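You operate a simulated robot arm through the tools that you are given. There is no shell and no other tool. Be economical: measure what you need, move in short steps, check, and stop when the job is done.

You run a simulated robot arm. Do the job below in one go: nothing can be reset, and whatever is moved stays where it is left.

## Task
Strap the lot comet carton to the order card's pull and push it to the stop gate.
Fine: stand it on the bed, lower the strap arm, pump the tension lever with fingers clear of the strap, press the seal button, raise the arm again. Set down upright: what you pick out.

The check looks at the end state, three seconds after you hand in, the way a careful person would. Anything else that was tipped, shoved, dropped, spilled or broken makes it a failure. A push-on lid holds only when it is set on centred and level and pressed home; a screw cap is set on level and turned clockwise until tight.

## Robot
A 6-joint arm with a two-finger parallel gripper on a trunk, on a base that drives. Base frame: it is fixed to the floor where the robot stands at the start and does not move with it; the origin is under the middle of the robot, x ahead of it, y to its left, z up. Lengths are in cm, angles in rad, forces in N, time in s.
With the tool pointing down near the work surface it reaches from about 18 to 74 cm from the robot's upright axis, wherever it stands. Its first joint turns from -2.897 to 2.897 rad. Places, roughly: band dial [70, 60, 110]; bed of the strap tensioner [30, -60, 80]; charge rocker [50, -30, 90]; film clip lever [0, -150, 60]; pallet brake lever [-10, -140, 60]; red plunger [40, -40, 100]; roll slider [50, -40, 100]; ship button [70, 50, 110]; stop gate [20, -110, 80]; strap arm [40, -60, 110]; wrap button [-10, -150, 80]; wrap dial [0, -150, 80]. Payload 3.91 kg.
The TCP is the grasp point between the finger pads, 3 cm short of the fingertips. In the tool frame z runs along the fingers and y along their closing line. Largest opening 11 cm; finger width 2, thickness 1; the body of the gripper, 4.8 by 11.2 cm, starts 5.5 cm behind the TCP.
Orientation is that of the tool frame in the base frame, as a unit quaternion [w, x, y, z]. With the fingers straight down and closing along the base's y, the tool's x points along the base's -x, its y along +y and its z along -z.

## Interface
- The arm moves only by the tool jog_arm. Its argument "rows" is one flat list of numbers, 7 for each row, row after row: the shift along the base's x, y, z in cm, then the turn, a rotation vector about the base's x, y, z in rad, then the gripper command, from -1 (shut) to 1 (fully open), values between in proportion. In form: [x, y, z, rx, ry, rz, fingers, x, y, z, rx, ry, rz, fingers, ...]. A call has 1 to 8 rows; each row is the pose to reach, as a shift and turn from the pose commanded when the call began. Each row takes 0.2 s and may step no farther than 5 cm and 0.15 rad from the row before; otherwise, or with a gripper value out of range, the whole call is refused. Where a pose cannot be reached the arm comes as near as it can. A force on the tool above 90 N (or 10 N above the force at the start of the call, whichever is more), or a blocked arm, ends the call early, and 0.2 s more pass. The fingers move at their own pace (about 4.5 cm/s each) and stop on an object; they squeeze with about 32 N. The grip force told is the motor's: it shows also when the fingers shut on nothing. Time passes only in rows, and 0.2 s behind the last, so rows that repeat a pose let the fingers close. The reply holds the time, the measured pose of the TCP, the force on the tool along the base axes, the opening and the grip force, in the units named above and with some noise, with the torque about the TCP (base axes, N m) and any sound that the robot's microphone picked up.
- Cameras (640 x 400 px; columns grow to the right, rows downward): "scene" is now at [0.37, 10.73, 156.14]; the picture's right is [-0.58, -0.81, 0.00], its down [-0.60, 0.43, -0.68] and it looks along [0.55, -0.40, -0.73] (base axes); focal length 218 px, centre (320, 200). "wrist" rides on the gripper at [7.1, 2.2, -10.7] in the tool frame; the picture's right is [-0.29, 0.96, 0.00], its down [-0.76, -0.23, -0.61] and it looks along [-0.58, -0.18, 0.79] (tool axes); focal length 243 px, centre (320, 200). There is no depth. A picture from a camera that has moved, and an enlarged one, comes with that camera's place and axes in the base frame and with its lens.
- camera(camera): a new picture of that camera. It takes no simulated time.
- move_column(by): slides the trunk up (or, below 0, down) by that many cm; the arm and the scene camera ride with it, the base frame stays. It gives what a move gives, with no picture.
- drive_base(legs): drives the robot by 1 to 6 legs, each [ahead, left, turn to the left] in cm, cm and rad, along the robot's own axes; the way and the turn of a leg run together, so that a leg with both is an arc; at most 150 cm and 3.142 rad a leg. The arm and the cameras ride along, it lands a little off, and it stops where it bumps. It gives what a move gives.
- head_to(pan, tilt): turns the head with the scene camera to pan (to the left, within 1.501 rad either way) and tilt (down, from -0.506 to 1.204), counted from straight ahead of the robot. It gives what a move gives.
- inspect(camera, box): a new picture of the part [left, top, right, bottom] of that camera's present view, enlarged. It takes no simulated time.
- sign_off(): hands the job in; it is judged then, once.

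Work in short steps. Places have to be worked out from the pictures, the camera data and where the tool is seen: move nearer, look again, correct. Check each grasp and each placing, and mend what went wrong. You have 120 turns and 90 pictures in all, those below and enlarged ones among them. Open the gripper and draw the arm clear of the work before you hand the job in, unless the task says otherwise; then end with one line.

The tools are called after ">>>" as name(argument=value, ...) on one line, values as JSON. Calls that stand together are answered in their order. jog_arm: Moves the arm, as the interface text tells. Its arguments: {"type":"object","properties":{"rows":{"type":"array"}},"required":["rows"]} The other tools are called the same way: move_column (by) slides the trunk up or down; drive_base (legs) drives the base; head_to (pan, tilt) turns the head that bears the scene camera; camera (camera) takes a picture; inspect (camera, box) takes an enlarged picture of a part of a camera's view; sign_off () hands the job in.

At the start:

```text
time_s: 0.0
position: [20.88, -24.9, 135.84]
tool_rot: [0.0, 0.0, 1.0, 0.0]
wrist_force: [0.7, -0.3, 1.0]
ft_torque: [0.01, -0.02, 0.02]
finger_gap: 11.02
gripper_force: 0.1
trunk travel left (down, up): [-53.0, 6.0]
robot x, y, heading: [0.26, -0.21, 0.001]
head pan, tilt: [-0.623, 0.826]
```

scene: 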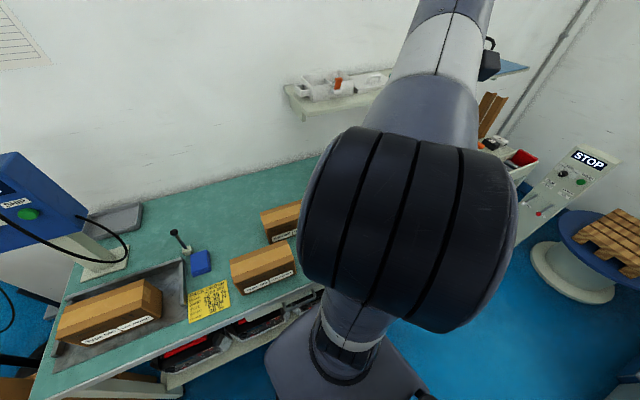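
wrist: 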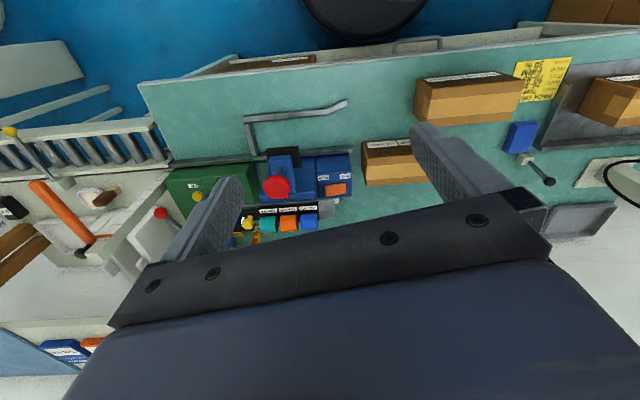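

The scene shows cartons, a yellow card and a tensioner; I enlarge the labels and card.

>>> inspect(camera="scene", box=[180, 190, 320, 330])

>>> inspect(camera="wrist", box=[400, 40, 640, 190])

>>> inspect(camera="wrist", box=[130, 80, 370, 260])

```text
2.86 times, centred on (250, 260) of scene
camera zoom: at [0.37, 10.73, 156.14], right [-0.58, -0.81, 0.0], down [-0.6, 0.43, -0.68], along [0.55, -0.4, -0.73], focal length 624 px, centre (520, 29)
```

zoom: 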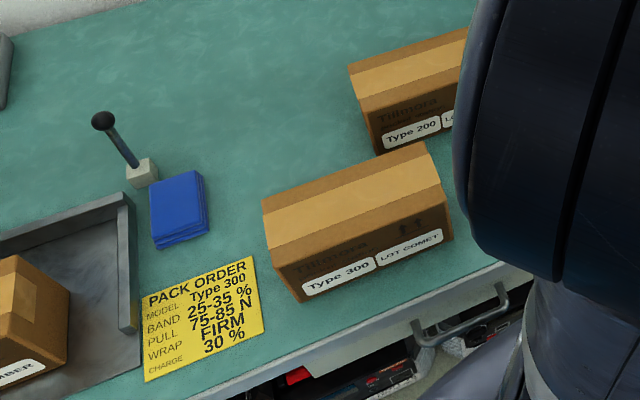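

```text
2.67 times, centred on (520, 115) of wrist
camera zoom: at [13.75, -22.74, 146.53], right [0.29, 0.96, 0.0], down [0.76, -0.23, 0.61], along [0.58, -0.18, -0.79], focal length 647 px, centre (-213, 427)
```

zoom: 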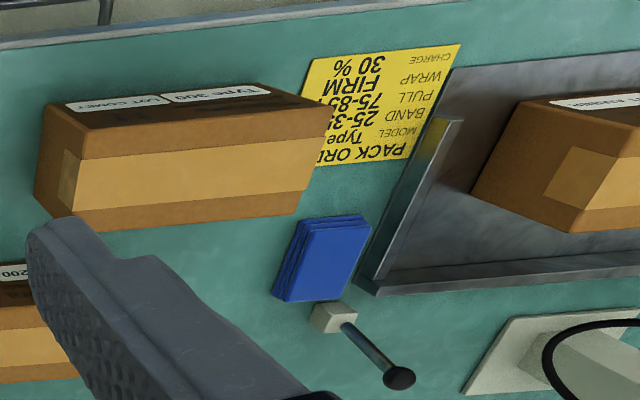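

```text
2.22 times, centred on (250, 170) of wrist
camera zoom: at [13.75, -22.74, 146.53], right [0.29, 0.96, 0.0], down [0.76, -0.23, 0.61], along [0.58, -0.18, -0.79], focal length 539 px, centre (476, 267)
```

zoom: 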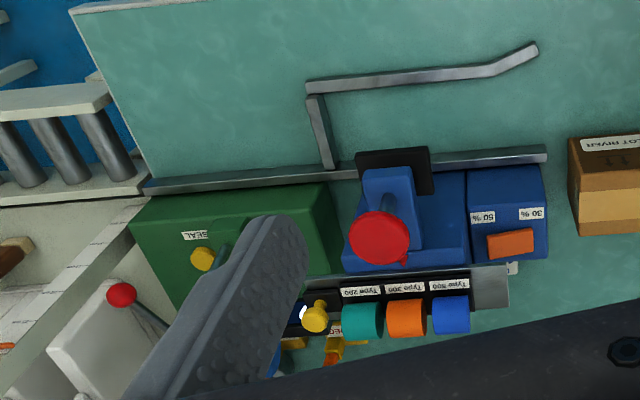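

The card says Type 300, pull 75-85 N; the carton "Type 300 / LOT COMET" is the near one. I turn the head right to see the strapping station.

>>> head_to(pan=-1.3, tilt=0.7)

>>> camera(camera="scene")

```text
time_s: 1.1
position: [21.03, -24.91, 135.83]
tool_rot: [0.0, 0.0, 1.0, 0.0]
wrist_force: [0.3, -1.4, -0.4]
ft_torque: [-0.04, -0.01, -0.02]
finger_gap: 10.99
gripper_force: 0.1
trunk travel left (down, up): [-53.0, 6.0]
robot x, y, heading: [-0.19, 0.06, 0.002]
head pan, tilt: [-1.3, 0.7]
```

```text
84 pictures are left
camera scene: at [-3.8, 7.18, 157.17], right [-0.96, -0.27, 0.0], down [-0.17, 0.62, -0.76], along [0.2, -0.74, -0.64], focal length 218 px, centre (320, 200)
```

scene: 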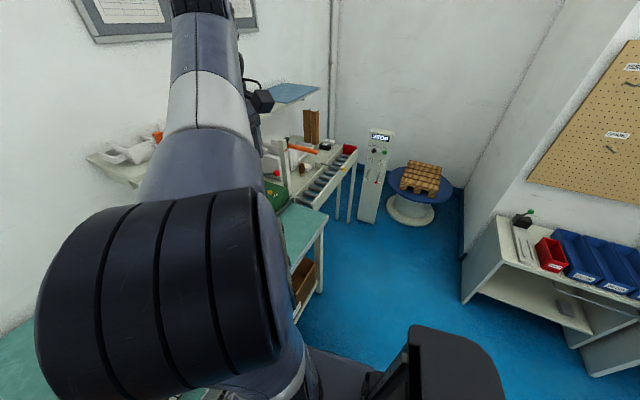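

The arm blocks the view. I back the robot away a little and to the right to see the station from beside it.

>>> drive_base(legs=[[-20, 0, 0], [0, -55, 0]])

>>> head_to(pan=0.0, tilt=0.75)

>>> camera(camera="scene")

>>> camera(camera="wrist")

```text
time_s: 5.4
position: [0.74, -80.02, 135.79]
tool_rot: [0.0, 0.001, 1.0, 0.0]
wrist_force: [0.2, 0.5, 0.2]
ft_torque: [0.0, -0.02, -0.01]
finger_gap: 11.03
gripper_force: 0.0
trunk travel left (down, up): [-53.0, 6.0]
robot x, y, heading: [-19.87, -54.58, -0.003]
head pan, tilt: [-1.3, 0.7]
```

```text
time_s: 6.9
position: [0.74, -79.91, 135.92]
tool_rot: [0.0, 0.0, 1.0, 0.0]
wrist_force: [0.8, -0.6, -0.3]
ft_torque: [0.0, -0.01, 0.02]
finger_gap: 11.0
gripper_force: 0.0
trunk travel left (down, up): [-53.0, 6.0]
robot x, y, heading: [-19.94, -54.87, -0.006]
head pan, tilt: [0.0, 0.75]
```

```text
83 pictures are left
camera scene: at [-17.86, -39.69, 156.74], right [0.0, -1.0, 0.0], down [-0.68, 0.0, -0.73], along [0.73, 0.0, -0.68], focal length 218 px, centre (320, 200)
```

scene: 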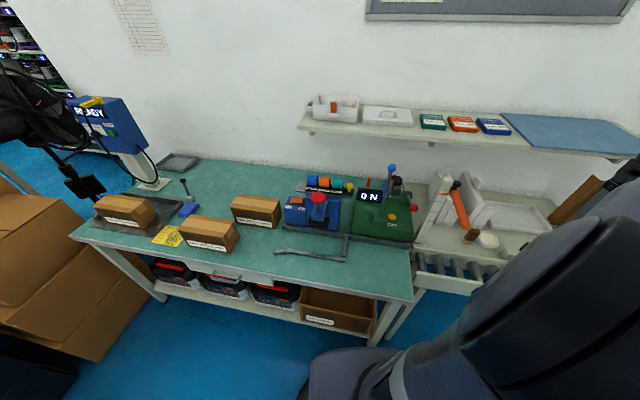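

```text
82 pictures are left
camera wrist: at [-6.41, -77.81, 146.53], right [0.29, 0.96, 0.0], down [0.76, -0.23, 0.61], along [0.58, -0.18, -0.79], focal length 243 px, centre (320, 200)
```

wrist: 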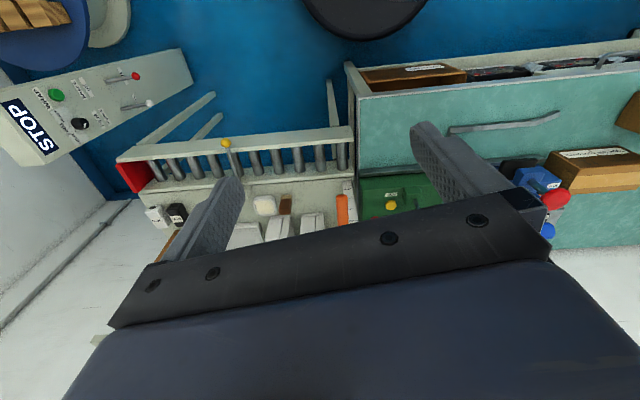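

Good view now. I zoom into the tensioner and the conveyor.

>>> inspect(camera="scene", box=[270, 150, 430, 270])

>>> inspect(camera="scene", box=[400, 160, 580, 300])

>>> inspect(camera="scene", box=[80, 160, 300, 270])

>>> inspect(camera="wrist", box=[110, 100, 450, 270])

```text
3.33 times, centred on (350, 210) of scene
camera zoom: at [-17.86, -39.69, 156.74], right [0.0, -1.0, 0.0], down [-0.68, 0.0, -0.73], along [0.73, 0.0, -0.68], focal length 728 px, centre (220, 167)
```

zoom: 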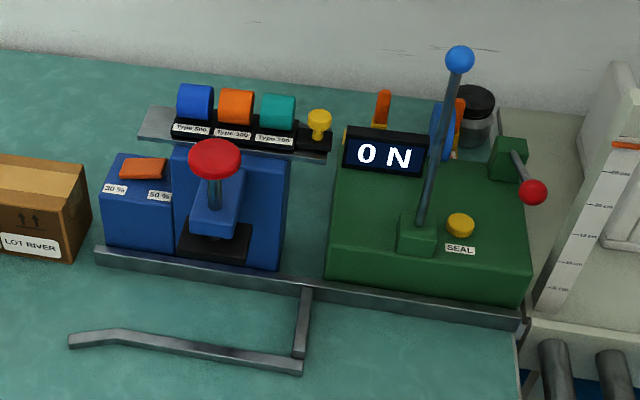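

```text
2.86 times, centred on (490, 230) of scene
camera zoom: at [-17.86, -39.69, 156.74], right [0.0, -1.0, 0.0], down [-0.68, 0.0, -0.73], along [0.73, 0.0, -0.68], focal length 624 px, centre (-166, 114)
```

zoom: 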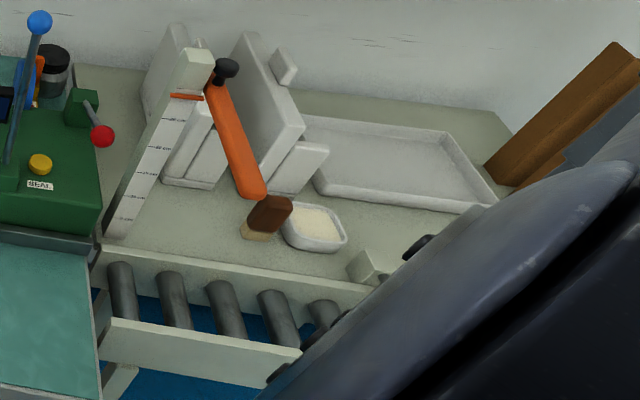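

```text
2.91 times, centred on (190, 215) of scene
camera zoom: at [-17.86, -39.69, 156.74], right [0.0, -1.0, 0.0], down [-0.68, 0.0, -0.73], along [0.73, 0.0, -0.68], focal length 636 px, centre (698, 156)
```

zoom: 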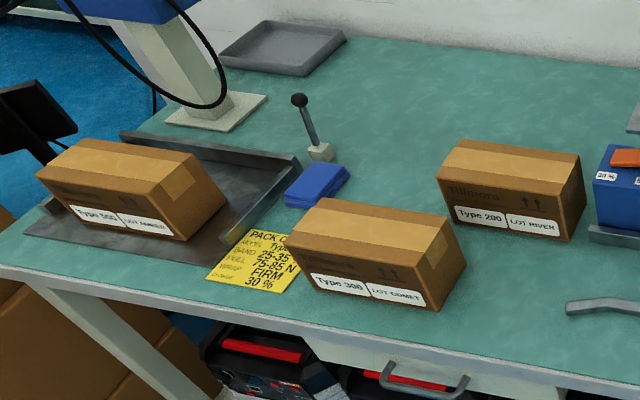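

```text
1.88 times, centred on (280, 185) of wrist
camera zoom: at [-6.41, -77.81, 146.53], right [0.29, 0.96, 0.0], down [0.76, -0.23, 0.61], along [0.58, -0.18, -0.79], focal length 457 px, centre (395, 228)
```

zoom: 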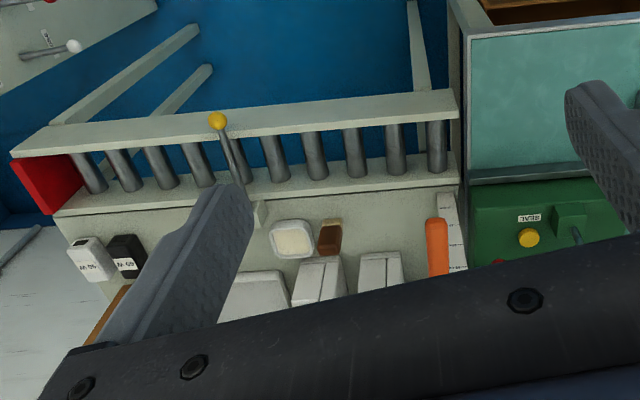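

Layout is clear: bed lies right of the L-shaped stop bar in front of the green box; blue-knob lever = strap arm, red-knob = tension lever. The bench is turned about -0.19 rad; LOT COMET carton centre is near (38.5, 7), top near z 89. I drive to between carton and bed and turn the tool so that it closes across the carton.

>>> drive_base(legs=[[0, 30, 0], [9, 0, 0]])

>>> jog_arm(rows=[2, 4, 0, 0, 0, 0.15, 1, 4, 8, 0, 0, 0, 0.3, 1, 6, 12, 0, 0, 0, 0.45, 1, 8, 16, 0, 0, 0, 0.6, 1, 10, 20, -1, 0, 0, 0.75, 1, 12, 24, -2, 0, 0, 0.9, 1, 14, 28, -3, 0, 0, 1.05, 1, 16, 32, -4, 0, 0, 1.2, 1])

>>> camera(camera="scene")

>>> camera(camera="wrist")

```text
time_s: 9.6
position: [10.03, -50.24, 135.86]
tool_rot: [0.001, -0.001, 1.0, 0.0]
wrist_force: [-0.1, -0.1, 0.1]
ft_torque: [-0.02, -0.04, -0.02]
finger_gap: 11.01
gripper_force: 0.1
trunk travel left (down, up): [-53.0, 6.0]
robot x, y, heading: [-11.0, -25.25, 0.004]
head pan, tilt: [0.0, 0.75]
```

```text
time_s: 11.4
position: [25.88, -18.15, 131.9]
tool_rot: [-0.001, -0.566, 0.824, 0.0]
wrist_force: [-0.5, 0.2, 0.5]
ft_torque: [-0.02, 0.02, 0.02]
finger_gap: 11.01
gripper_force: 0.1
trunk travel left (down, up): [-53.0, 6.0]
robot x, y, heading: [-11.0, -25.54, 0.002]
head pan, tilt: [0.0, 0.75]
```

```text
77 pictures are left
camera scene: at [-8.77, -9.99, 156.74], right [0.0, -1.0, 0.0], down [-0.68, 0.0, -0.73], along [0.73, 0.0, -0.68], focal length 218 px, centre (320, 200)
```

scene: 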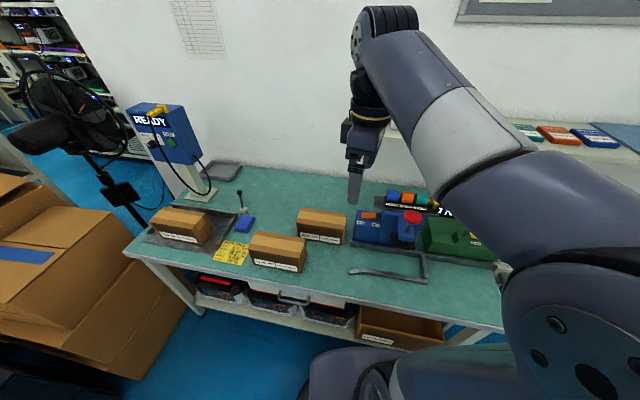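

```text
76 pictures are left
camera wrist: at [21.4, -24.05, 142.44], right [-0.79, 0.61, 0.0], down [0.49, 0.63, 0.61], along [0.37, 0.48, -0.79], focal length 243 px, centre (320, 200)
```

wrist: 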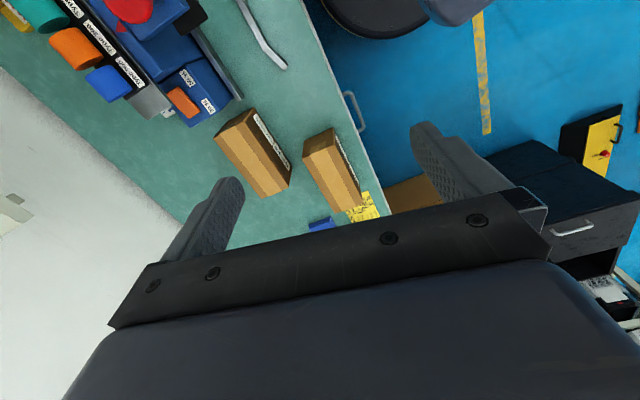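

I go closer above the comet carton and finish the turn.

>>> jog_arm(rows=[2, 3.3, -2.5, 0, 0, 0.06, 1, 4, 6.6, -5, 0, 0, 0.12, 1, 6, 10, -7.5, 0, 0, 0.177, 1, 8, 13.3, -10, 0, 0, 0.177, 1, 10, 16.6, -13, 0, 0, 0.177, 1, 12, 20, -15, 0, 0, 0.177, 1])

>>> inspect(camera="scene", box=[200, 170, 380, 290])

>>> camera(camera="wrist")

```text
time_s: 12.8
position: [37.91, 1.84, 116.7]
tool_rot: [0.001, -0.636, 0.772, 0.0]
wrist_force: [0.1, -0.5, -1.3]
ft_torque: [0.04, -0.03, -0.02]
finger_gap: 11.01
gripper_force: 0.0
trunk travel left (down, up): [-53.0, 6.0]
robot x, y, heading: [-11.16, -25.17, -0.001]
head pan, tilt: [0.0, 0.75]
```

```text
3.33 times, centred on (290, 230) of scene
camera zoom: at [-8.76, -9.98, 156.74], right [0.0, -1.0, 0.0], down [-0.68, 0.0, -0.73], along [0.73, 0.0, -0.68], focal length 728 px, centre (420, 100)
```

zoom: 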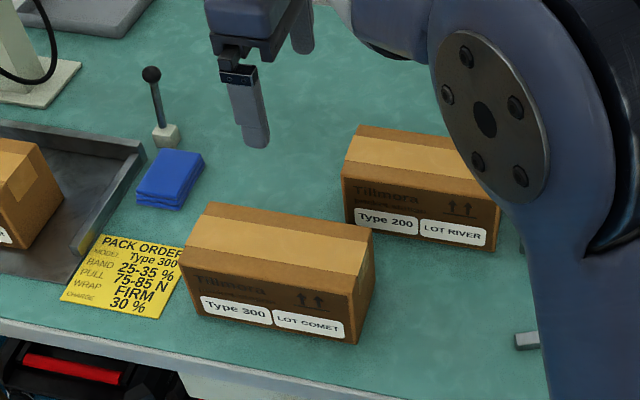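

```text
74 pictures are left
camera wrist: at [34.33, -4.66, 127.44], right [-0.88, 0.47, 0.0], down [0.37, 0.7, 0.61], along [0.28, 0.54, -0.79], focal length 243 px, centre (320, 200)
```

wrist: 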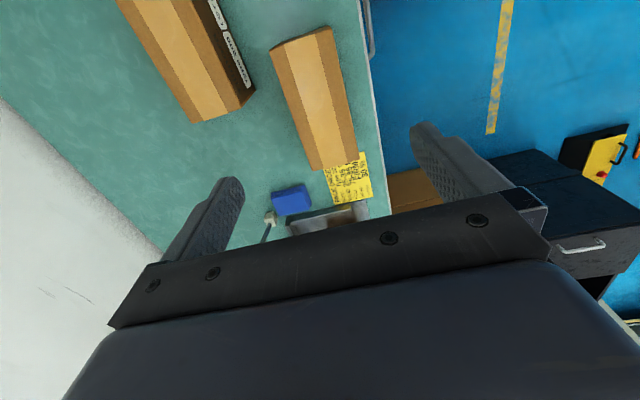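

Both cameras agree: carton top centre ≈ (39.8, 5.9), top z ≈ 89, bench ≈ 78.6, width ≈ 8.5. I move over it to just above the top.

>>> jog_arm(rows=[1, 2, -4, 0, 0, 0, 1, 1.9, 4, -8, 0, 0, 0, 1, 1.9, 4, -12.5, 0, 0, 0, 1, 1.9, 4, -17, 0, 0, 0, 1, 1.9, 4, -21, 0, 0, 0, 1])

>>> inspect(camera="scene", box=[200, 170, 380, 290])

>>> camera(camera="wrist")

```text
time_s: 14.0
position: [39.72, 5.71, 95.86]
tool_rot: [0.001, -0.636, 0.772, 0.001]
wrist_force: [-0.8, -0.6, 0.5]
ft_torque: [0.03, -0.03, -0.03]
finger_gap: 11.01
gripper_force: 0.0
trunk travel left (down, up): [-53.0, 6.0]
robot x, y, heading: [-10.81, -25.3, -0.001]
head pan, tilt: [0.0, 0.75]
```

```text
3.33 times, centred on (290, 230) of scene
camera zoom: at [-8.77, -9.99, 156.74], right [0.0, -1.0, 0.0], down [-0.68, 0.0, -0.73], along [0.73, 0.0, -0.68], focal length 728 px, centre (420, 100)
```

zoom: 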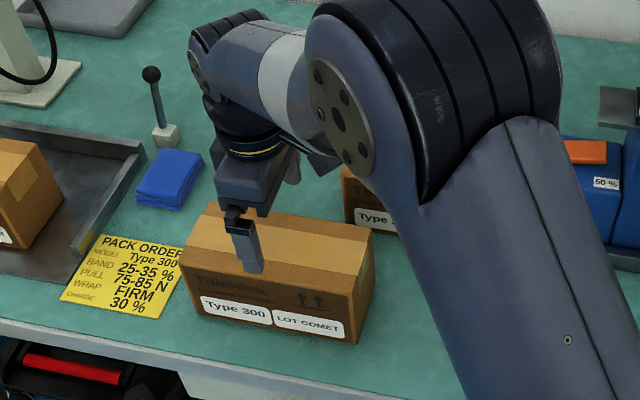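

```text
72 pictures are left
camera wrist: at [36.34, -0.88, 106.59], right [-0.88, 0.47, 0.0], down [0.37, 0.7, 0.61], along [0.28, 0.54, -0.79], focal length 243 px, centre (320, 200)
```

wrist: 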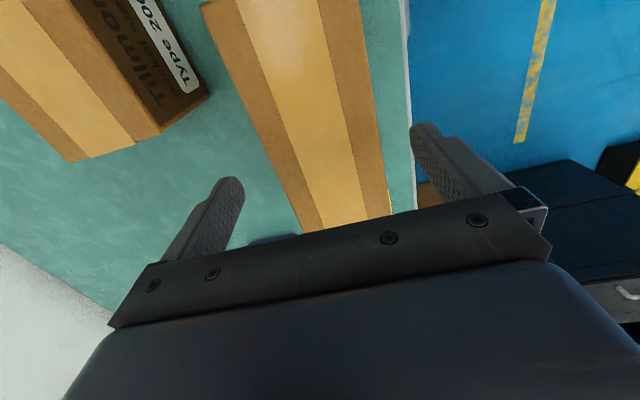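

The fingers straddle the carton with about equal clearance. I go down to z 85.5 and close.

>>> jog_arm(rows=[0, 0.1, -4, 0, 0, 0.01, 1, 0, 0.1, -7.5, 0, 0, 0.01, 1, 0, 0.1, -10.2, 0, 0, 0.01, 1, 0, 0.1, -10.2, 0, 0, 0.01, -1, 0, 0.1, -10.2, 0, 0, 0.01, -1, 0, 0.1, -10.2, 0, 0, 0.01, -1])

```text
time_s: 15.4
position: [39.93, 5.68, 85.73]
tool_rot: [0.001, -0.639, 0.769, 0.001]
wrist_force: [5.3, -1.8, 0.5]
ft_torque: [0.5, -0.24, -0.43]
finger_gap: 9.01
gripper_force: 31.9
trunk travel left (down, up): [-53.0, 6.0]
robot x, y, heading: [-11.41, -25.18, 0.005]
head pan, tilt: [0.0, 0.75]
```

Gripped (9.0 cm wide). I lift it and draw it toward the robot, clear of the other things.

>>> jog_arm(rows=[0, 0, 4, 0, 0, 0, -1, 0, 0, 8.5, 0, 0, 0, -1, -1, 0, 13, 0, 0, 0, -1, -4, 0, 16.5, 0, 0, 0, -1, -7, -3, 18.5, 0, 0, 0, -1, -10, -6, 20, 0, 0, 0, -1, -13, -9, 20, 0, 0, 0, -1])

>>> camera(camera="scene")

```text
time_s: 17.0
position: [26.73, -3.32, 105.58]
tool_rot: [0.0, -0.64, 0.769, 0.001]
wrist_force: [1.0, -0.4, -8.9]
ft_torque: [-0.04, 0.01, -0.02]
finger_gap: 9.03
gripper_force: 32.1
trunk travel left (down, up): [-53.0, 6.0]
robot x, y, heading: [-10.97, -25.15, -0.003]
head pan, tilt: [0.0, 0.75]
```

```text
71 pictures are left
camera scene: at [-8.8, -10.01, 156.74], right [0.0, -1.0, 0.0], down [-0.68, 0.0, -0.73], along [0.73, 0.0, -0.68], focal length 218 px, centre (320, 200)
```

scene: 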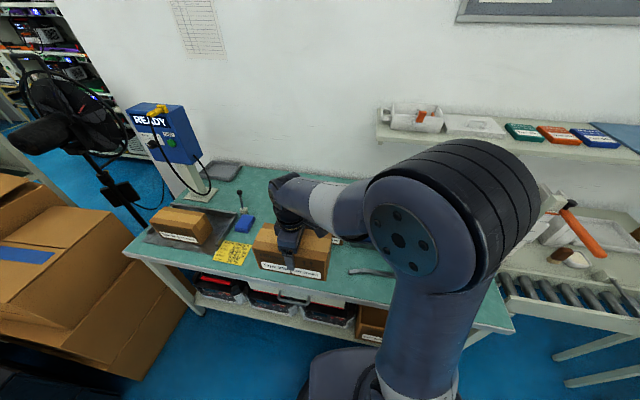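

Carton held (about 0.9 kg). I drive right to stand in front of the bed's right end and look.

>>> drive_base(legs=[[0, -50, 0]])

>>> camera(camera="scene")

>>> camera(camera="wrist")

```text
time_s: 19.2
position: [26.13, -35.61, 105.51]
tool_rot: [-0.002, -0.647, 0.762, -0.001]
wrist_force: [0.3, 0.2, -8.5]
ft_torque: [-0.05, 0.02, 0.02]
finger_gap: 9.03
gripper_force: 32.2
trunk travel left (down, up): [-53.0, 6.0]
robot x, y, heading: [-11.5, -58.46, 0.025]
head pan, tilt: [0.0, 0.75]
stopped in leg 1: the robot was blocked; the commanded pose is now the measured one
```

```text
70 pictures are left
camera scene: at [-9.28, -42.99, 156.73], right [0.02, -1.0, 0.0], down [-0.68, -0.02, -0.73], along [0.73, 0.02, -0.68], focal length 218 px, centre (320, 200)
```

scene: 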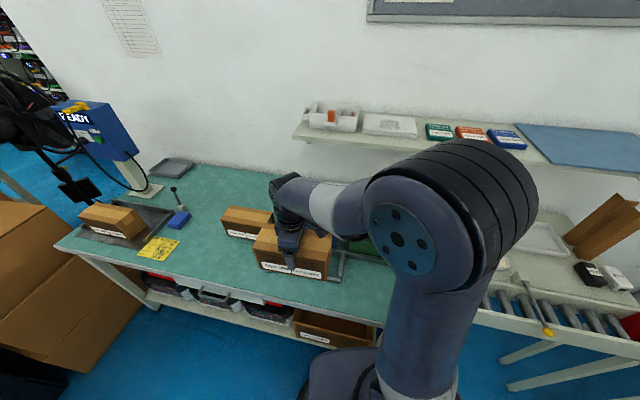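

```text
69 pictures are left
camera wrist: at [22.84, -42.22, 116.11], right [-0.9, 0.44, 0.0], down [0.35, 0.71, 0.6], along [0.27, 0.54, -0.8], focal length 243 px, centre (320, 200)
```

wrist: 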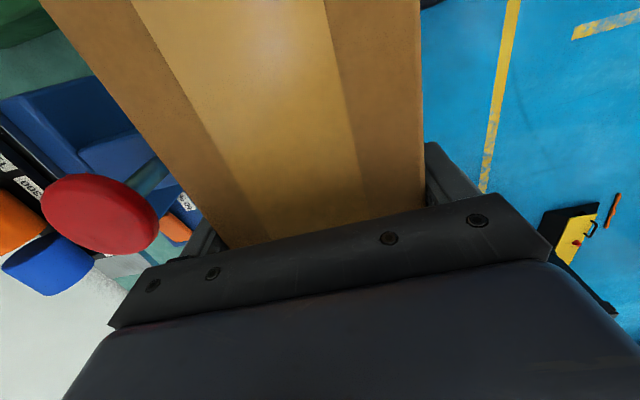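

The base brushed the bench; I back off 10 cm, then go on right.

>>> drive_base(legs=[[-10, 0, 0], [0, -16, -0.025]])

>>> camera(camera="scene")

```text
time_s: 21.4
position: [16.96, -52.68, 105.48]
tool_rot: [0.0, -0.639, 0.769, -0.001]
wrist_force: [0.7, -0.8, -7.0]
ft_torque: [-0.03, 0.0, -0.03]
finger_gap: 9.01
gripper_force: 31.6
trunk travel left (down, up): [-53.0, 6.0]
robot x, y, heading: [-21.16, -75.13, 0.005]
head pan, tilt: [0.0, 0.75]
```

```text
68 pictures are left
camera scene: at [-18.7, -59.34, 156.74], right [0.0, -1.0, 0.0], down [-0.68, 0.0, -0.73], along [0.73, 0.0, -0.68], focal length 218 px, centre (320, 200)
```

scene: 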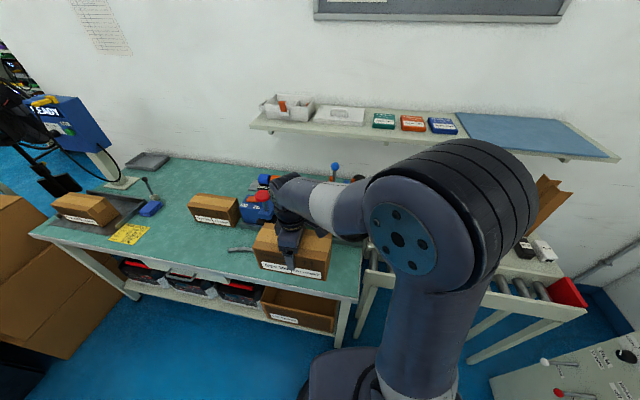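

Bed target: first set the carton a little forward of the machine, about (30.9, -61), then nudge later. I move over and lower to just above the bench.

>>> jog_arm(rows=[3.5, -2.1, 0, 0, 0, 0, -1, 7, -4.2, 0, 0, 0, 0, -1, 10.5, -6.3, 0, 0, 0, 0, -1, 14, -8.3, 0, 0, 0, 0, -1, 14, -8.3, -4.5, 0, 0, 0, -1, 14, -8.3, -9, 0, 0, 0, -1, 14, -8.3, -13.5, 0, 0, 0, -1, 14, -8.3, -17, 0, 0, 0, -1])

>>> camera(camera="scene")

>>> camera(camera="wrist")

```text
time_s: 23.1
position: [31.06, -61.22, 88.37]
tool_rot: [-0.002, -0.638, 0.77, -0.001]
wrist_force: [-0.2, -0.4, -8.1]
ft_torque: [0.02, -0.02, 0.01]
finger_gap: 9.01
gripper_force: 31.9
trunk travel left (down, up): [-53.0, 6.0]
robot x, y, heading: [-20.81, -74.41, 0.001]
head pan, tilt: [0.0, 0.75]
```

```text
67 pictures are left
camera scene: at [-18.66, -59.3, 156.74], right [0.0, -1.0, 0.0], down [-0.68, 0.0, -0.73], along [0.73, 0.0, -0.68], focal length 218 px, centre (320, 200)
```

scene: 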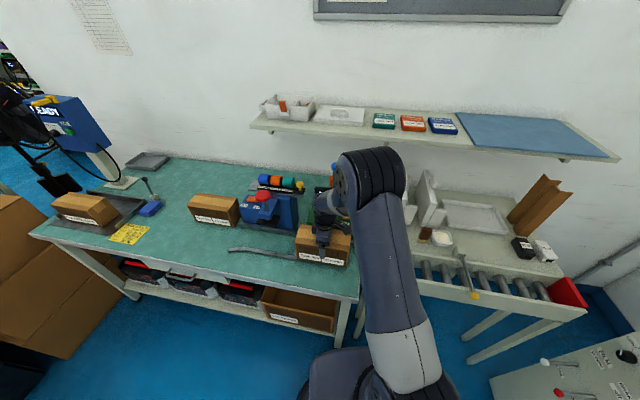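

```text
66 pictures are left
camera wrist: at [27.64, -67.73, 99.04], right [-0.89, 0.46, 0.0], down [0.37, 0.71, 0.61], along [0.28, 0.54, -0.8], focal length 243 px, centre (320, 200)
```

wrist: 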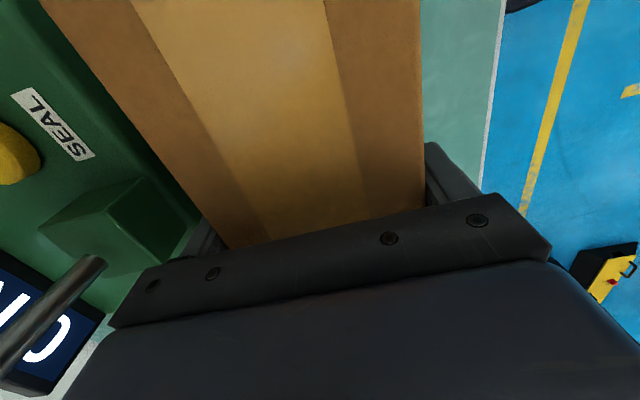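

>>> inspect(camera="scene", box=[230, 160, 370, 290])

```text
3.08 times, centred on (300, 225) of scene
camera zoom: at [-18.66, -59.3, 156.74], right [0.0, -1.0, 0.0], down [-0.68, 0.0, -0.73], along [0.73, 0.0, -0.68], focal length 672 px, centre (382, 123)
```

zoom: 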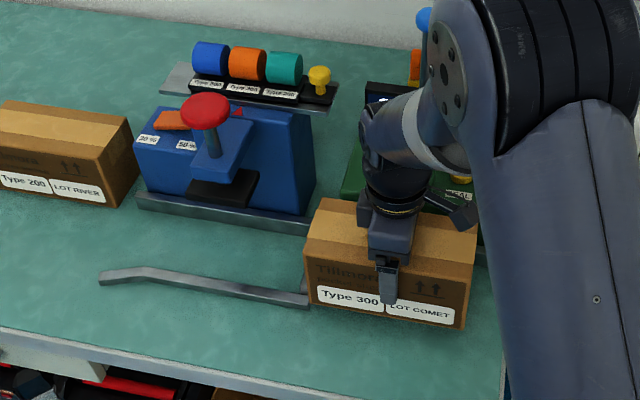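

The carton's left end is too close to the stop bar; I shift 2.8 cm right along the bench, then lower to the surface.

>>> jog_arm(rows=[-0.5, -2.8, 0, 0, 0, 0, -1, -0.5, -2.8, -1, 0, 0, 0, -1, -0.5, -2.8, -2, 0, 0, 0, -1, -0.5, -2.8, -2.6, 0, 0, 0, -1])

>>> inspect(camera="scene", box=[230, 160, 370, 290])

```text
time_s: 24.1
position: [30.46, -63.76, 86.06]
tool_rot: [-0.001, -0.638, 0.77, -0.001]
wrist_force: [0.0, 0.4, -7.5]
ft_torque: [-0.05, 0.0, 0.01]
finger_gap: 8.99
gripper_force: 32.4
trunk travel left (down, up): [-53.0, 6.0]
robot x, y, heading: [-21.26, -74.48, 0.002]
head pan, tilt: [0.0, 0.75]
```

```text
3.08 times, centred on (300, 225) of scene
camera zoom: at [-18.67, -59.31, 156.74], right [0.0, -1.0, 0.0], down [-0.68, 0.0, -0.73], along [0.73, 0.0, -0.68], focal length 672 px, centre (382, 123)
```

zoom: 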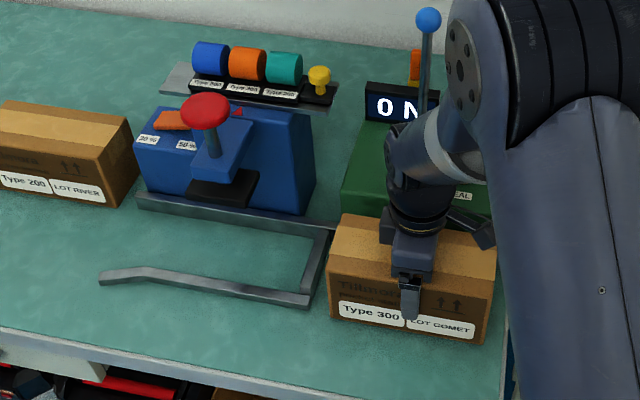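

It sits well between bar and bench end. I lower to contact, release and rise.

>>> jog_arm(rows=[0, 0, -0.3, 0, 0, 0, -1, 0, 0, -0.6, 0, 0, 0, -1])

```text
time_s: 24.8
position: [30.39, -63.8, 85.78]
tool_rot: [0.001, -0.638, 0.77, -0.002]
wrist_force: [-2.6, -1.3, 30.8]
ft_torque: [0.07, 1.48, -0.42]
finger_gap: 9.05
gripper_force: 31.9
trunk travel left (down, up): [-53.0, 6.0]
robot x, y, heading: [-21.21, -74.88, -0.002]
head pan, tilt: [0.0, 0.75]
```

Contact felt (31 N). Release and rise.

>>> jog_arm(rows=[0, 0, 0.5, 0, 0, 0, -1, 0, 0, 0.5, 0, 0, 0, 1, 0, 0, 0.5, 0, 0, 0, 1, 0, 0, 0.5, 0, 0, 0, 1, 0, 0, 4.5, 0, 0, 0, 1, 0, 0, 9, 0, 0, 0, 1, -3, 0, 13, 0, 0, 0, 1, -7, 2, 15, 0, 0, 0, 1])

>>> jog_arm(rows=[-2, 4, 2, 0, 0, 0, 1, -4, 8, 4, 0, 0, 0, 1, -5, 12, 6, 0, 0, 0, 1, -6, 16, 8, 0, 0, 0, 1, -6, 20, 8, 0, 0, 0, 1, -6, 24, 8, 0, 0, 0, 1])

>>> camera(camera="scene")

```text
time_s: 26.6
position: [23.27, -61.85, 100.03]
tool_rot: [-0.001, -0.638, 0.77, 0.0]
wrist_force: [0.5, -0.9, 0.6]
ft_torque: [-0.01, 0.01, 0.03]
finger_gap: 10.99
gripper_force: 0.1
trunk travel left (down, up): [-53.0, 6.0]
robot x, y, heading: [-20.8, -74.73, -0.002]
head pan, tilt: [0.0, 0.75]
```

```text
time_s: 27.9
position: [17.33, -37.68, 108.34]
tool_rot: [-0.001, -0.638, 0.77, -0.002]
wrist_force: [-0.4, 0.2, 0.2]
ft_torque: [-0.01, -0.03, 0.04]
finger_gap: 11.0
gripper_force: 0.1
trunk travel left (down, up): [-53.0, 6.0]
robot x, y, heading: [-20.77, -74.45, -0.001]
head pan, tilt: [0.0, 0.75]
```

```text
63 pictures are left
camera scene: at [-18.72, -59.29, 156.74], right [0.0, -1.0, 0.0], down [-0.68, 0.0, -0.73], along [0.73, 0.0, -0.68], focal length 218 px, centre (320, 200)
```

scene: 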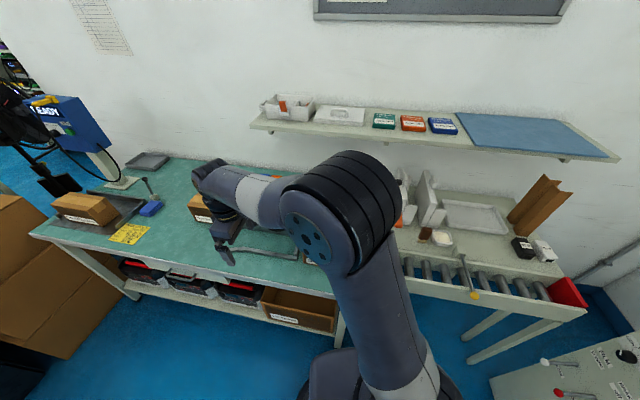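

The elbow hides it. I turn the tool so the wrist camera faces the station from the robot's side and raise it.

>>> jog_arm(rows=[-1, -3, 2, 0, 0, -0.143, 1, -2, -6, 4, 0, 0, -0.286, 1, -3, -9, 6, 0, 0, -0.429, 1, -4, -12, 8, 0, 0, -0.571, 1, -5, -15, 10, 0, 0, -0.714, 1, -6, -18, 12, 0, 0, -0.857, 1, -7, -21, 14, 0, 0, -1.0, 1, -7, -24, 16, 0, 0, -1.143, 1])

>>> jog_arm(rows=[0, -1, 1, 0, 0, -0.143, 1, 0, -2, 2, 0, 0, -0.286, 1, 0, -3, 3, 0, 0, -0.429, 1])

>>> camera(camera="wrist")

>>> camera(camera="scene")

```text
time_s: 29.8
position: [10.18, -61.76, 124.37]
tool_rot: [-0.001, -0.119, 0.993, 0.0]
wrist_force: [-0.2, -0.7, 0.6]
ft_torque: [0.0, -0.01, -0.01]
finger_gap: 10.96
gripper_force: 0.1
trunk travel left (down, up): [-53.0, 6.0]
robot x, y, heading: [-21.2, -75.1, -0.001]
head pan, tilt: [0.0, 0.75]
```

```text
time_s: 30.6
position: [10.39, -64.84, 127.41]
tool_rot: [-0.002, 0.095, 0.995, 0.0]
wrist_force: [0.1, 0.1, 0.1]
ft_torque: [0.03, 0.04, 0.01]
finger_gap: 11.01
gripper_force: 0.1
trunk travel left (down, up): [-53.0, 6.0]
robot x, y, heading: [-20.99, -74.92, -0.0]
head pan, tilt: [0.0, 0.75]
```

```text
62 pictures are left
camera wrist: at [3.82, -61.35, 138.11], right [0.47, 0.89, 0.0], down [0.7, -0.37, 0.61], along [0.54, -0.28, -0.8], focal length 243 px, centre (320, 200)
```

wrist: 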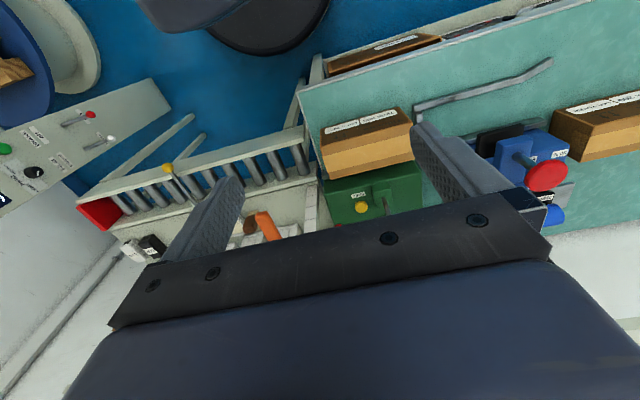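

```text
61 pictures are left
camera scene: at [-18.74, -59.32, 156.74], right [0.0, -1.0, 0.0], down [-0.68, 0.0, -0.73], along [0.73, 0.0, -0.68], focal length 218 px, centre (320, 200)
```

scene: 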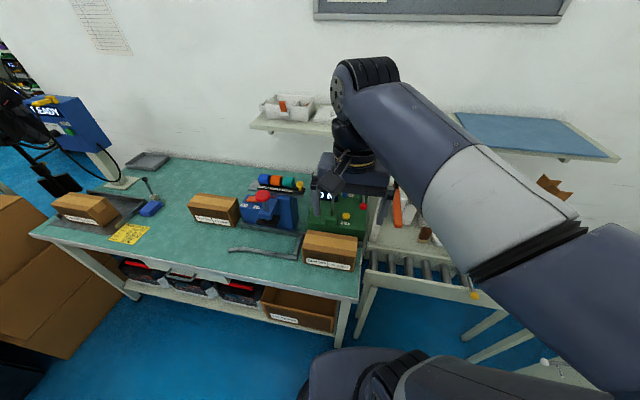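

>>> inspect(camera="wrist", box=[70, 60, 430, 260])

>>> inspect(camera="scene", box=[280, 160, 420, 290])

```text
1.78 times, centred on (250, 160) of wrist
camera zoom: at [3.82, -61.35, 138.11], right [0.47, 0.89, 0.0], down [0.7, -0.37, 0.61], along [0.54, -0.28, -0.8], focal length 431 px, centre (444, 271)
```

zoom: 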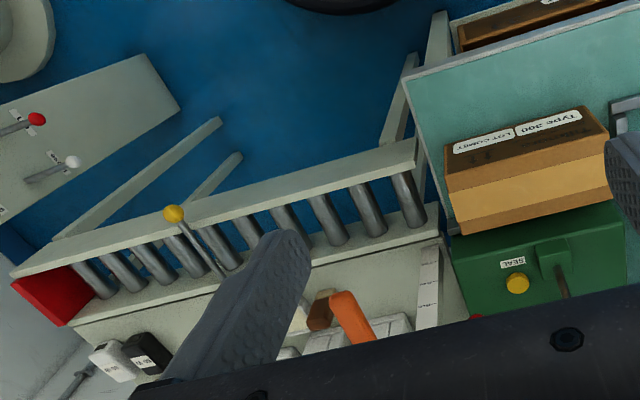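

```text
3.08 times, centred on (350, 225) of scene
camera zoom: at [-18.74, -59.32, 156.74], right [0.0, -1.0, 0.0], down [-0.68, 0.0, -0.73], along [0.73, 0.0, -0.68], focal length 672 px, centre (228, 123)
```

zoom: 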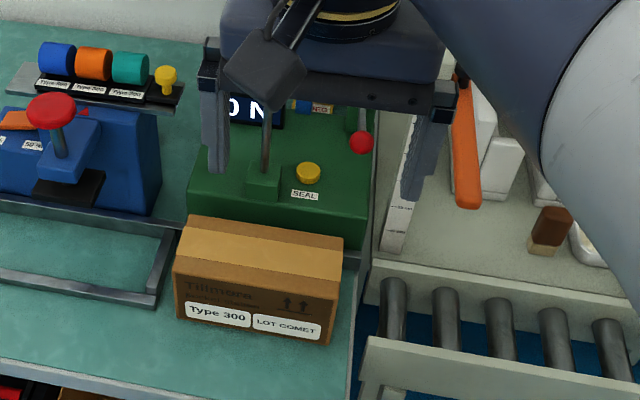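

Carton stands square on the bed but ~2.3 cm too far forward relative to the roller channel (centre ≈ 17 cm from bench edge). I go down in front of it with closed fingers to nudge it back.

>>> jog_arm(rows=[1, 0.5, -4.8, 0, 0, 0, -1, 2, 1, -9.5, 0, 0, 0, -1, 4, 1.5, -13.5, 0, 0, 0, -1, 6, 2, -17.5, 0, 0, 0, -1, 8, 2.5, -21.5, 0, 0, 0, -1, 10, 3, -25.5, 0, 0, 0, -1, 10.5, 3.4, -30, 0, 0, 0, -1, 11, 3.4, -34.5, 0, 0, 0, -1])

>>> camera(camera="wrist")

>>> camera(camera="scene")

```text
time_s: 32.4
position: [21.37, -61.28, 92.9]
tool_rot: [-0.001, 0.092, 0.996, 0.0]
wrist_force: [0.5, -0.3, 0.5]
ft_torque: [-0.03, 0.0, -0.01]
finger_gap: 0.03
gripper_force: 32.8
trunk travel left (down, up): [-53.0, 6.0]
robot x, y, heading: [-21.34, -74.54, 0.002]
head pan, tilt: [0.0, 0.75]
```

```text
58 pictures are left
camera wrist: at [14.81, -57.95, 103.57], right [0.46, 0.89, 0.0], down [0.7, -0.37, 0.61], along [0.54, -0.28, -0.8], focal length 243 px, centre (320, 200)
```

wrist: 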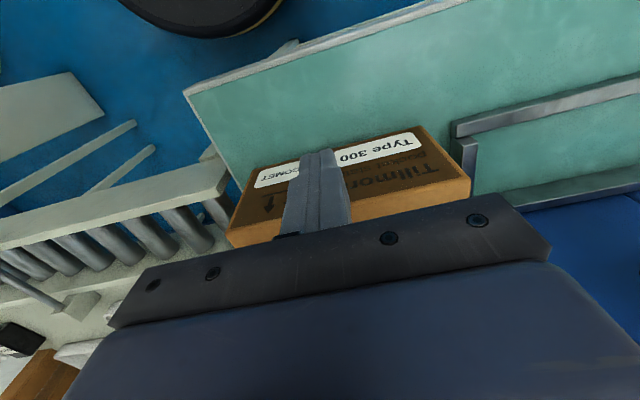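

```text
57 pictures are left
camera scene: at [-18.73, -59.31, 156.75], right [0.0, -1.0, 0.0], down [-0.68, 0.0, -0.73], along [0.73, 0.0, -0.68], focal length 218 px, centre (320, 200)
```

scene: 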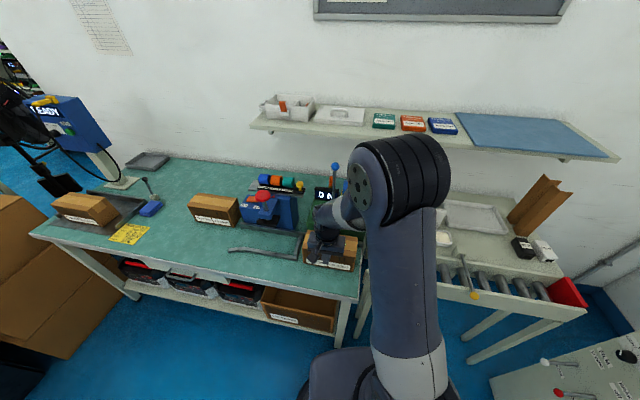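

Now down to z 84.5 and push back along the bench normal, watching force.

>>> jog_arm(rows=[0, 0, -4.2, 0, 0, 0, -1, 0, 0, -8.4, 0, 0, 0, -1, 2.4, -0.44, -8.4, 0, 0, 0, -1, 3.6, -0.66, -8.4, 0, 0, 0, -1, 4.6, -0.85, -8.4, 0, 0, 0, -1, 5.4, -1, -8.4, 0, 0, 0, -1])

>>> camera(camera="wrist")

>>> inspect(camera="scene", box=[280, 160, 420, 290])

```text
time_s: 33.8
position: [26.78, -62.4, 84.38]
tool_rot: [0.0, 0.094, 0.996, 0.0]
wrist_force: [-5.7, 1.5, 0.4]
ft_torque: [-0.01, -0.02, 0.0]
finger_gap: 0.0
gripper_force: 32.0
trunk travel left (down, up): [-53.0, 6.0]
robot x, y, heading: [-21.07, -74.72, -0.005]
head pan, tilt: [0.0, 0.75]
```

```text
56 pictures are left
camera wrist: at [20.22, -59.03, 95.12], right [0.46, 0.89, 0.0], down [0.71, -0.37, 0.61], along [0.54, -0.28, -0.8], focal length 243 px, centre (320, 200)
```

wrist: 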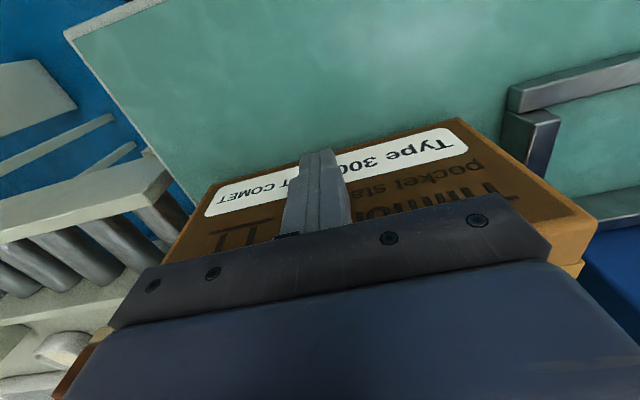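

```text
3.08 times, centred on (350, 225) of scene
camera zoom: at [-18.8, -59.3, 156.74], right [0.0, -1.0, 0.0], down [-0.68, 0.0, -0.73], along [0.73, 0.0, -0.68], focal length 672 px, centre (228, 123)
```

zoom: 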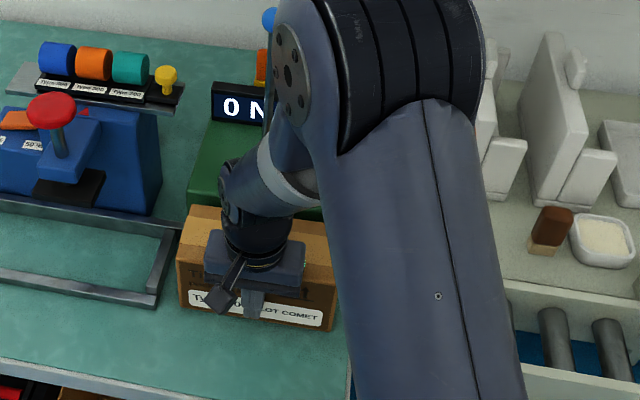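

Sliding with ~6 N. A further 0.8 cm puts it mid-channel; then withdraw and rise.

>>> jog_arm(rows=[0.8, -0.15, 0, 0, 0, 0, -1, 0.8, -0.15, 0, 0, 0, 0, -1, -2.5, 0.4, 0, 0, 0, 0, -1, -5.5, 1, 3, 0, 0, 0, -1, -7.5, 1, 7, 0, 0, 0, -1, -9.5, 1, 11, 0, 0, 0, -1, -11.5, 1, 15, 0, 0, 0, -1, -13.5, 1, 19, 0, 0, 0, -1])

>>> jog_arm(rows=[-1, 0, 4.5, 0, 0, 0, -1, -2, 0, 9, 0, 0, 0, -1, -2, 0, 14, 0, 0, 0, -1, -2, 0, 19, 0, 0, 0, -1, -2, 0, 23, 0, 0, 0, -1])

>>> inspect(camera="scene", box=[280, 150, 420, 290])

>>> inspect(camera="wrist", box=[200, 40, 520, 240])

```text
time_s: 35.5
position: [13.22, -61.57, 103.67]
tool_rot: [-0.002, 0.094, 0.996, 0.0]
wrist_force: [0.8, 0.8, -0.1]
ft_torque: [-0.01, -0.02, -0.01]
finger_gap: 0.0
gripper_force: 32.1
trunk travel left (down, up): [-53.0, 6.0]
robot x, y, heading: [-21.1, -74.63, 0.003]
head pan, tilt: [0.0, 0.75]
```

```text
time_s: 36.8
position: [11.4, -61.21, 126.33]
tool_rot: [-0.002, 0.093, 0.996, 0.0]
wrist_force: [-0.4, 0.3, 0.2]
ft_torque: [-0.02, 0.02, 0.03]
finger_gap: 0.0
gripper_force: 31.8
trunk travel left (down, up): [-53.0, 6.0]
robot x, y, heading: [-21.04, -74.37, -0.001]
head pan, tilt: [0.0, 0.75]
```

```text
2.86 times, centred on (350, 220) of scene
camera zoom: at [-18.75, -59.32, 156.74], right [0.0, -1.0, 0.0], down [-0.68, 0.0, -0.73], along [0.73, 0.0, -0.68], focal length 624 px, centre (234, 143)
```

zoom: 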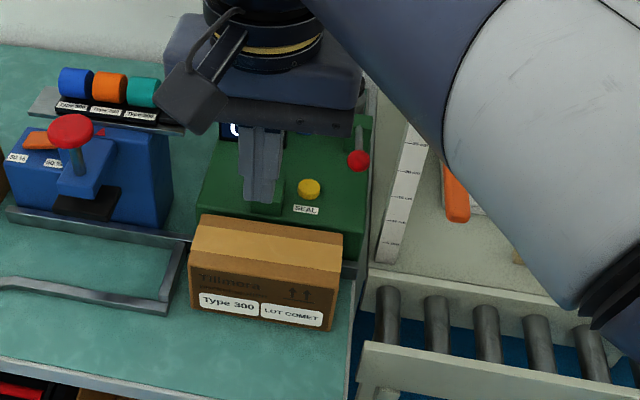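

```text
2.00 times, centred on (360, 140) of wrist
camera zoom: at [4.81, -57.72, 137.03], right [0.46, 0.89, 0.0], down [0.71, -0.37, 0.61], along [0.54, -0.28, -0.8], focal length 485 px, centre (240, 320)
```

zoom: 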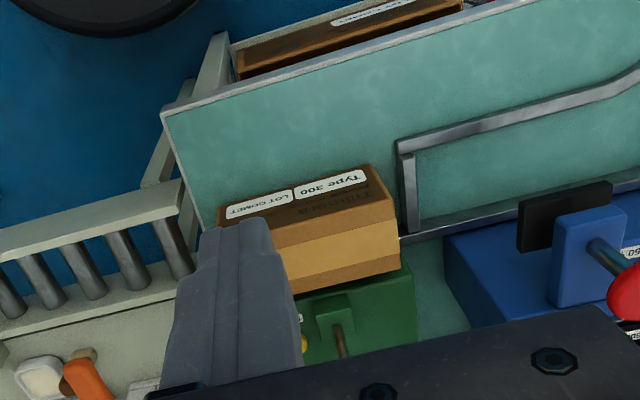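

Carton is aligned. Now the strap arm: knob estimated near (43, -64, 115). I approach above/in front of it with fingers half open to see it better.

>>> jog_arm(rows=[4.5, -0.5, 1, 0, 0, 0, 0.1, 9, -1, 2, 0, 0, 0, 0.1, 13.5, -1.5, 3, 0, 0, 0, 0.1, 18, -2, 3, 0, 0, 0, 0.1, 22, -2.5, 3, 0, 0, 0, 0.1])

>>> camera(camera="wrist")

>>> camera(camera="scene")

```text
time_s: 38.0
position: [33.47, -64.15, 129.16]
tool_rot: [-0.002, 0.093, 0.996, 0.0]
wrist_force: [0.5, 0.6, -0.7]
ft_torque: [0.02, -0.05, 0.0]
finger_gap: 6.04
gripper_force: 0.1
trunk travel left (down, up): [-53.0, 6.0]
robot x, y, heading: [-20.81, -74.7, 0.003]
head pan, tilt: [0.0, 0.75]
```

```text
52 pictures are left
camera wrist: at [26.91, -60.7, 139.93], right [0.46, 0.89, 0.0], down [0.71, -0.37, 0.61], along [0.54, -0.28, -0.8], focal length 243 px, centre (320, 200)
```

wrist: 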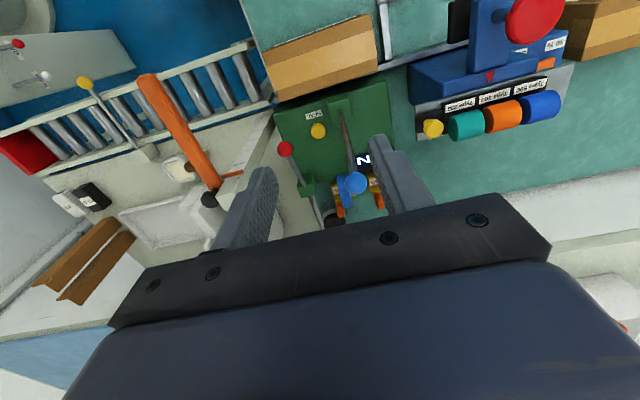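

```text
51 pictures are left
camera scene: at [-18.67, -59.32, 156.74], right [0.0, -1.0, 0.0], down [-0.68, 0.0, -0.73], along [0.73, 0.0, -0.68], focal length 218 px, centre (320, 200)
```

scene: 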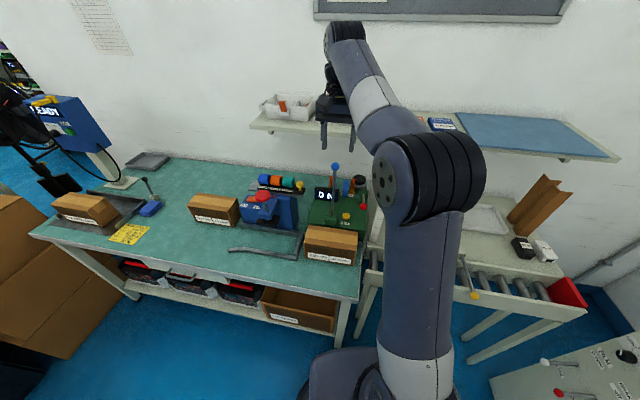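

Triangulated knob at (43.5, -64.6, 114.6), pivot about (39.4, -63.1, 94), so radius ≈ 21. I move over the knob, descend around it and grip it.

>>> jog_arm(rows=[5, -0.2, 0, 0, 0, 0, 0.1, 10, -0.45, 0, 0, 0, 0, 0.1, 10, -0.45, -4.5, 0, 0, 0, 0.1, 10, -0.45, -9, 0, 0, 0, 0.1, 10, -0.45, -12, 0, 0, 0, 0.1, 10, -0.45, -14.5, 0, 0, 0, 0.1])

>>> inspect(camera="scene", box=[270, 100, 410, 240])

>>> camera(camera="wrist")

```text
time_s: 39.4
position: [43.24, -64.52, 114.9]
tool_rot: [-0.003, 0.093, 0.996, 0.001]
wrist_force: [-0.8, 0.5, -0.7]
ft_torque: [0.03, 0.0, 0.03]
finger_gap: 6.04
gripper_force: 0.1
out of reach, approached as far as the arm can: row 1, 2, 3
trunk travel left (down, up): [-53.0, 6.0]
robot x, y, heading: [-20.64, -74.41, 0.003]
head pan, tilt: [0.0, 0.75]
```

```text
2.86 times, centred on (340, 170) of scene
camera zoom: at [-18.71, -59.32, 156.74], right [0.0, -1.0, 0.0], down [-0.68, 0.0, -0.73], along [0.73, 0.0, -0.68], focal length 624 px, centre (263, 286)
```

zoom: 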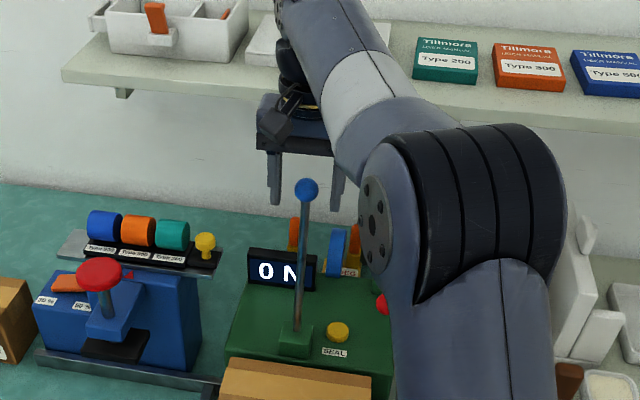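

```text
49 pictures are left
camera wrist: at [36.72, -61.04, 125.63], right [0.46, 0.89, 0.0], down [0.71, -0.37, 0.61], along [0.54, -0.28, -0.8], focal length 243 px, centre (320, 200)
```

wrist: 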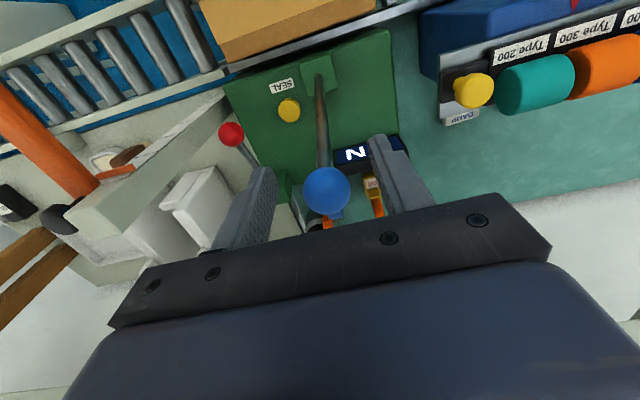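

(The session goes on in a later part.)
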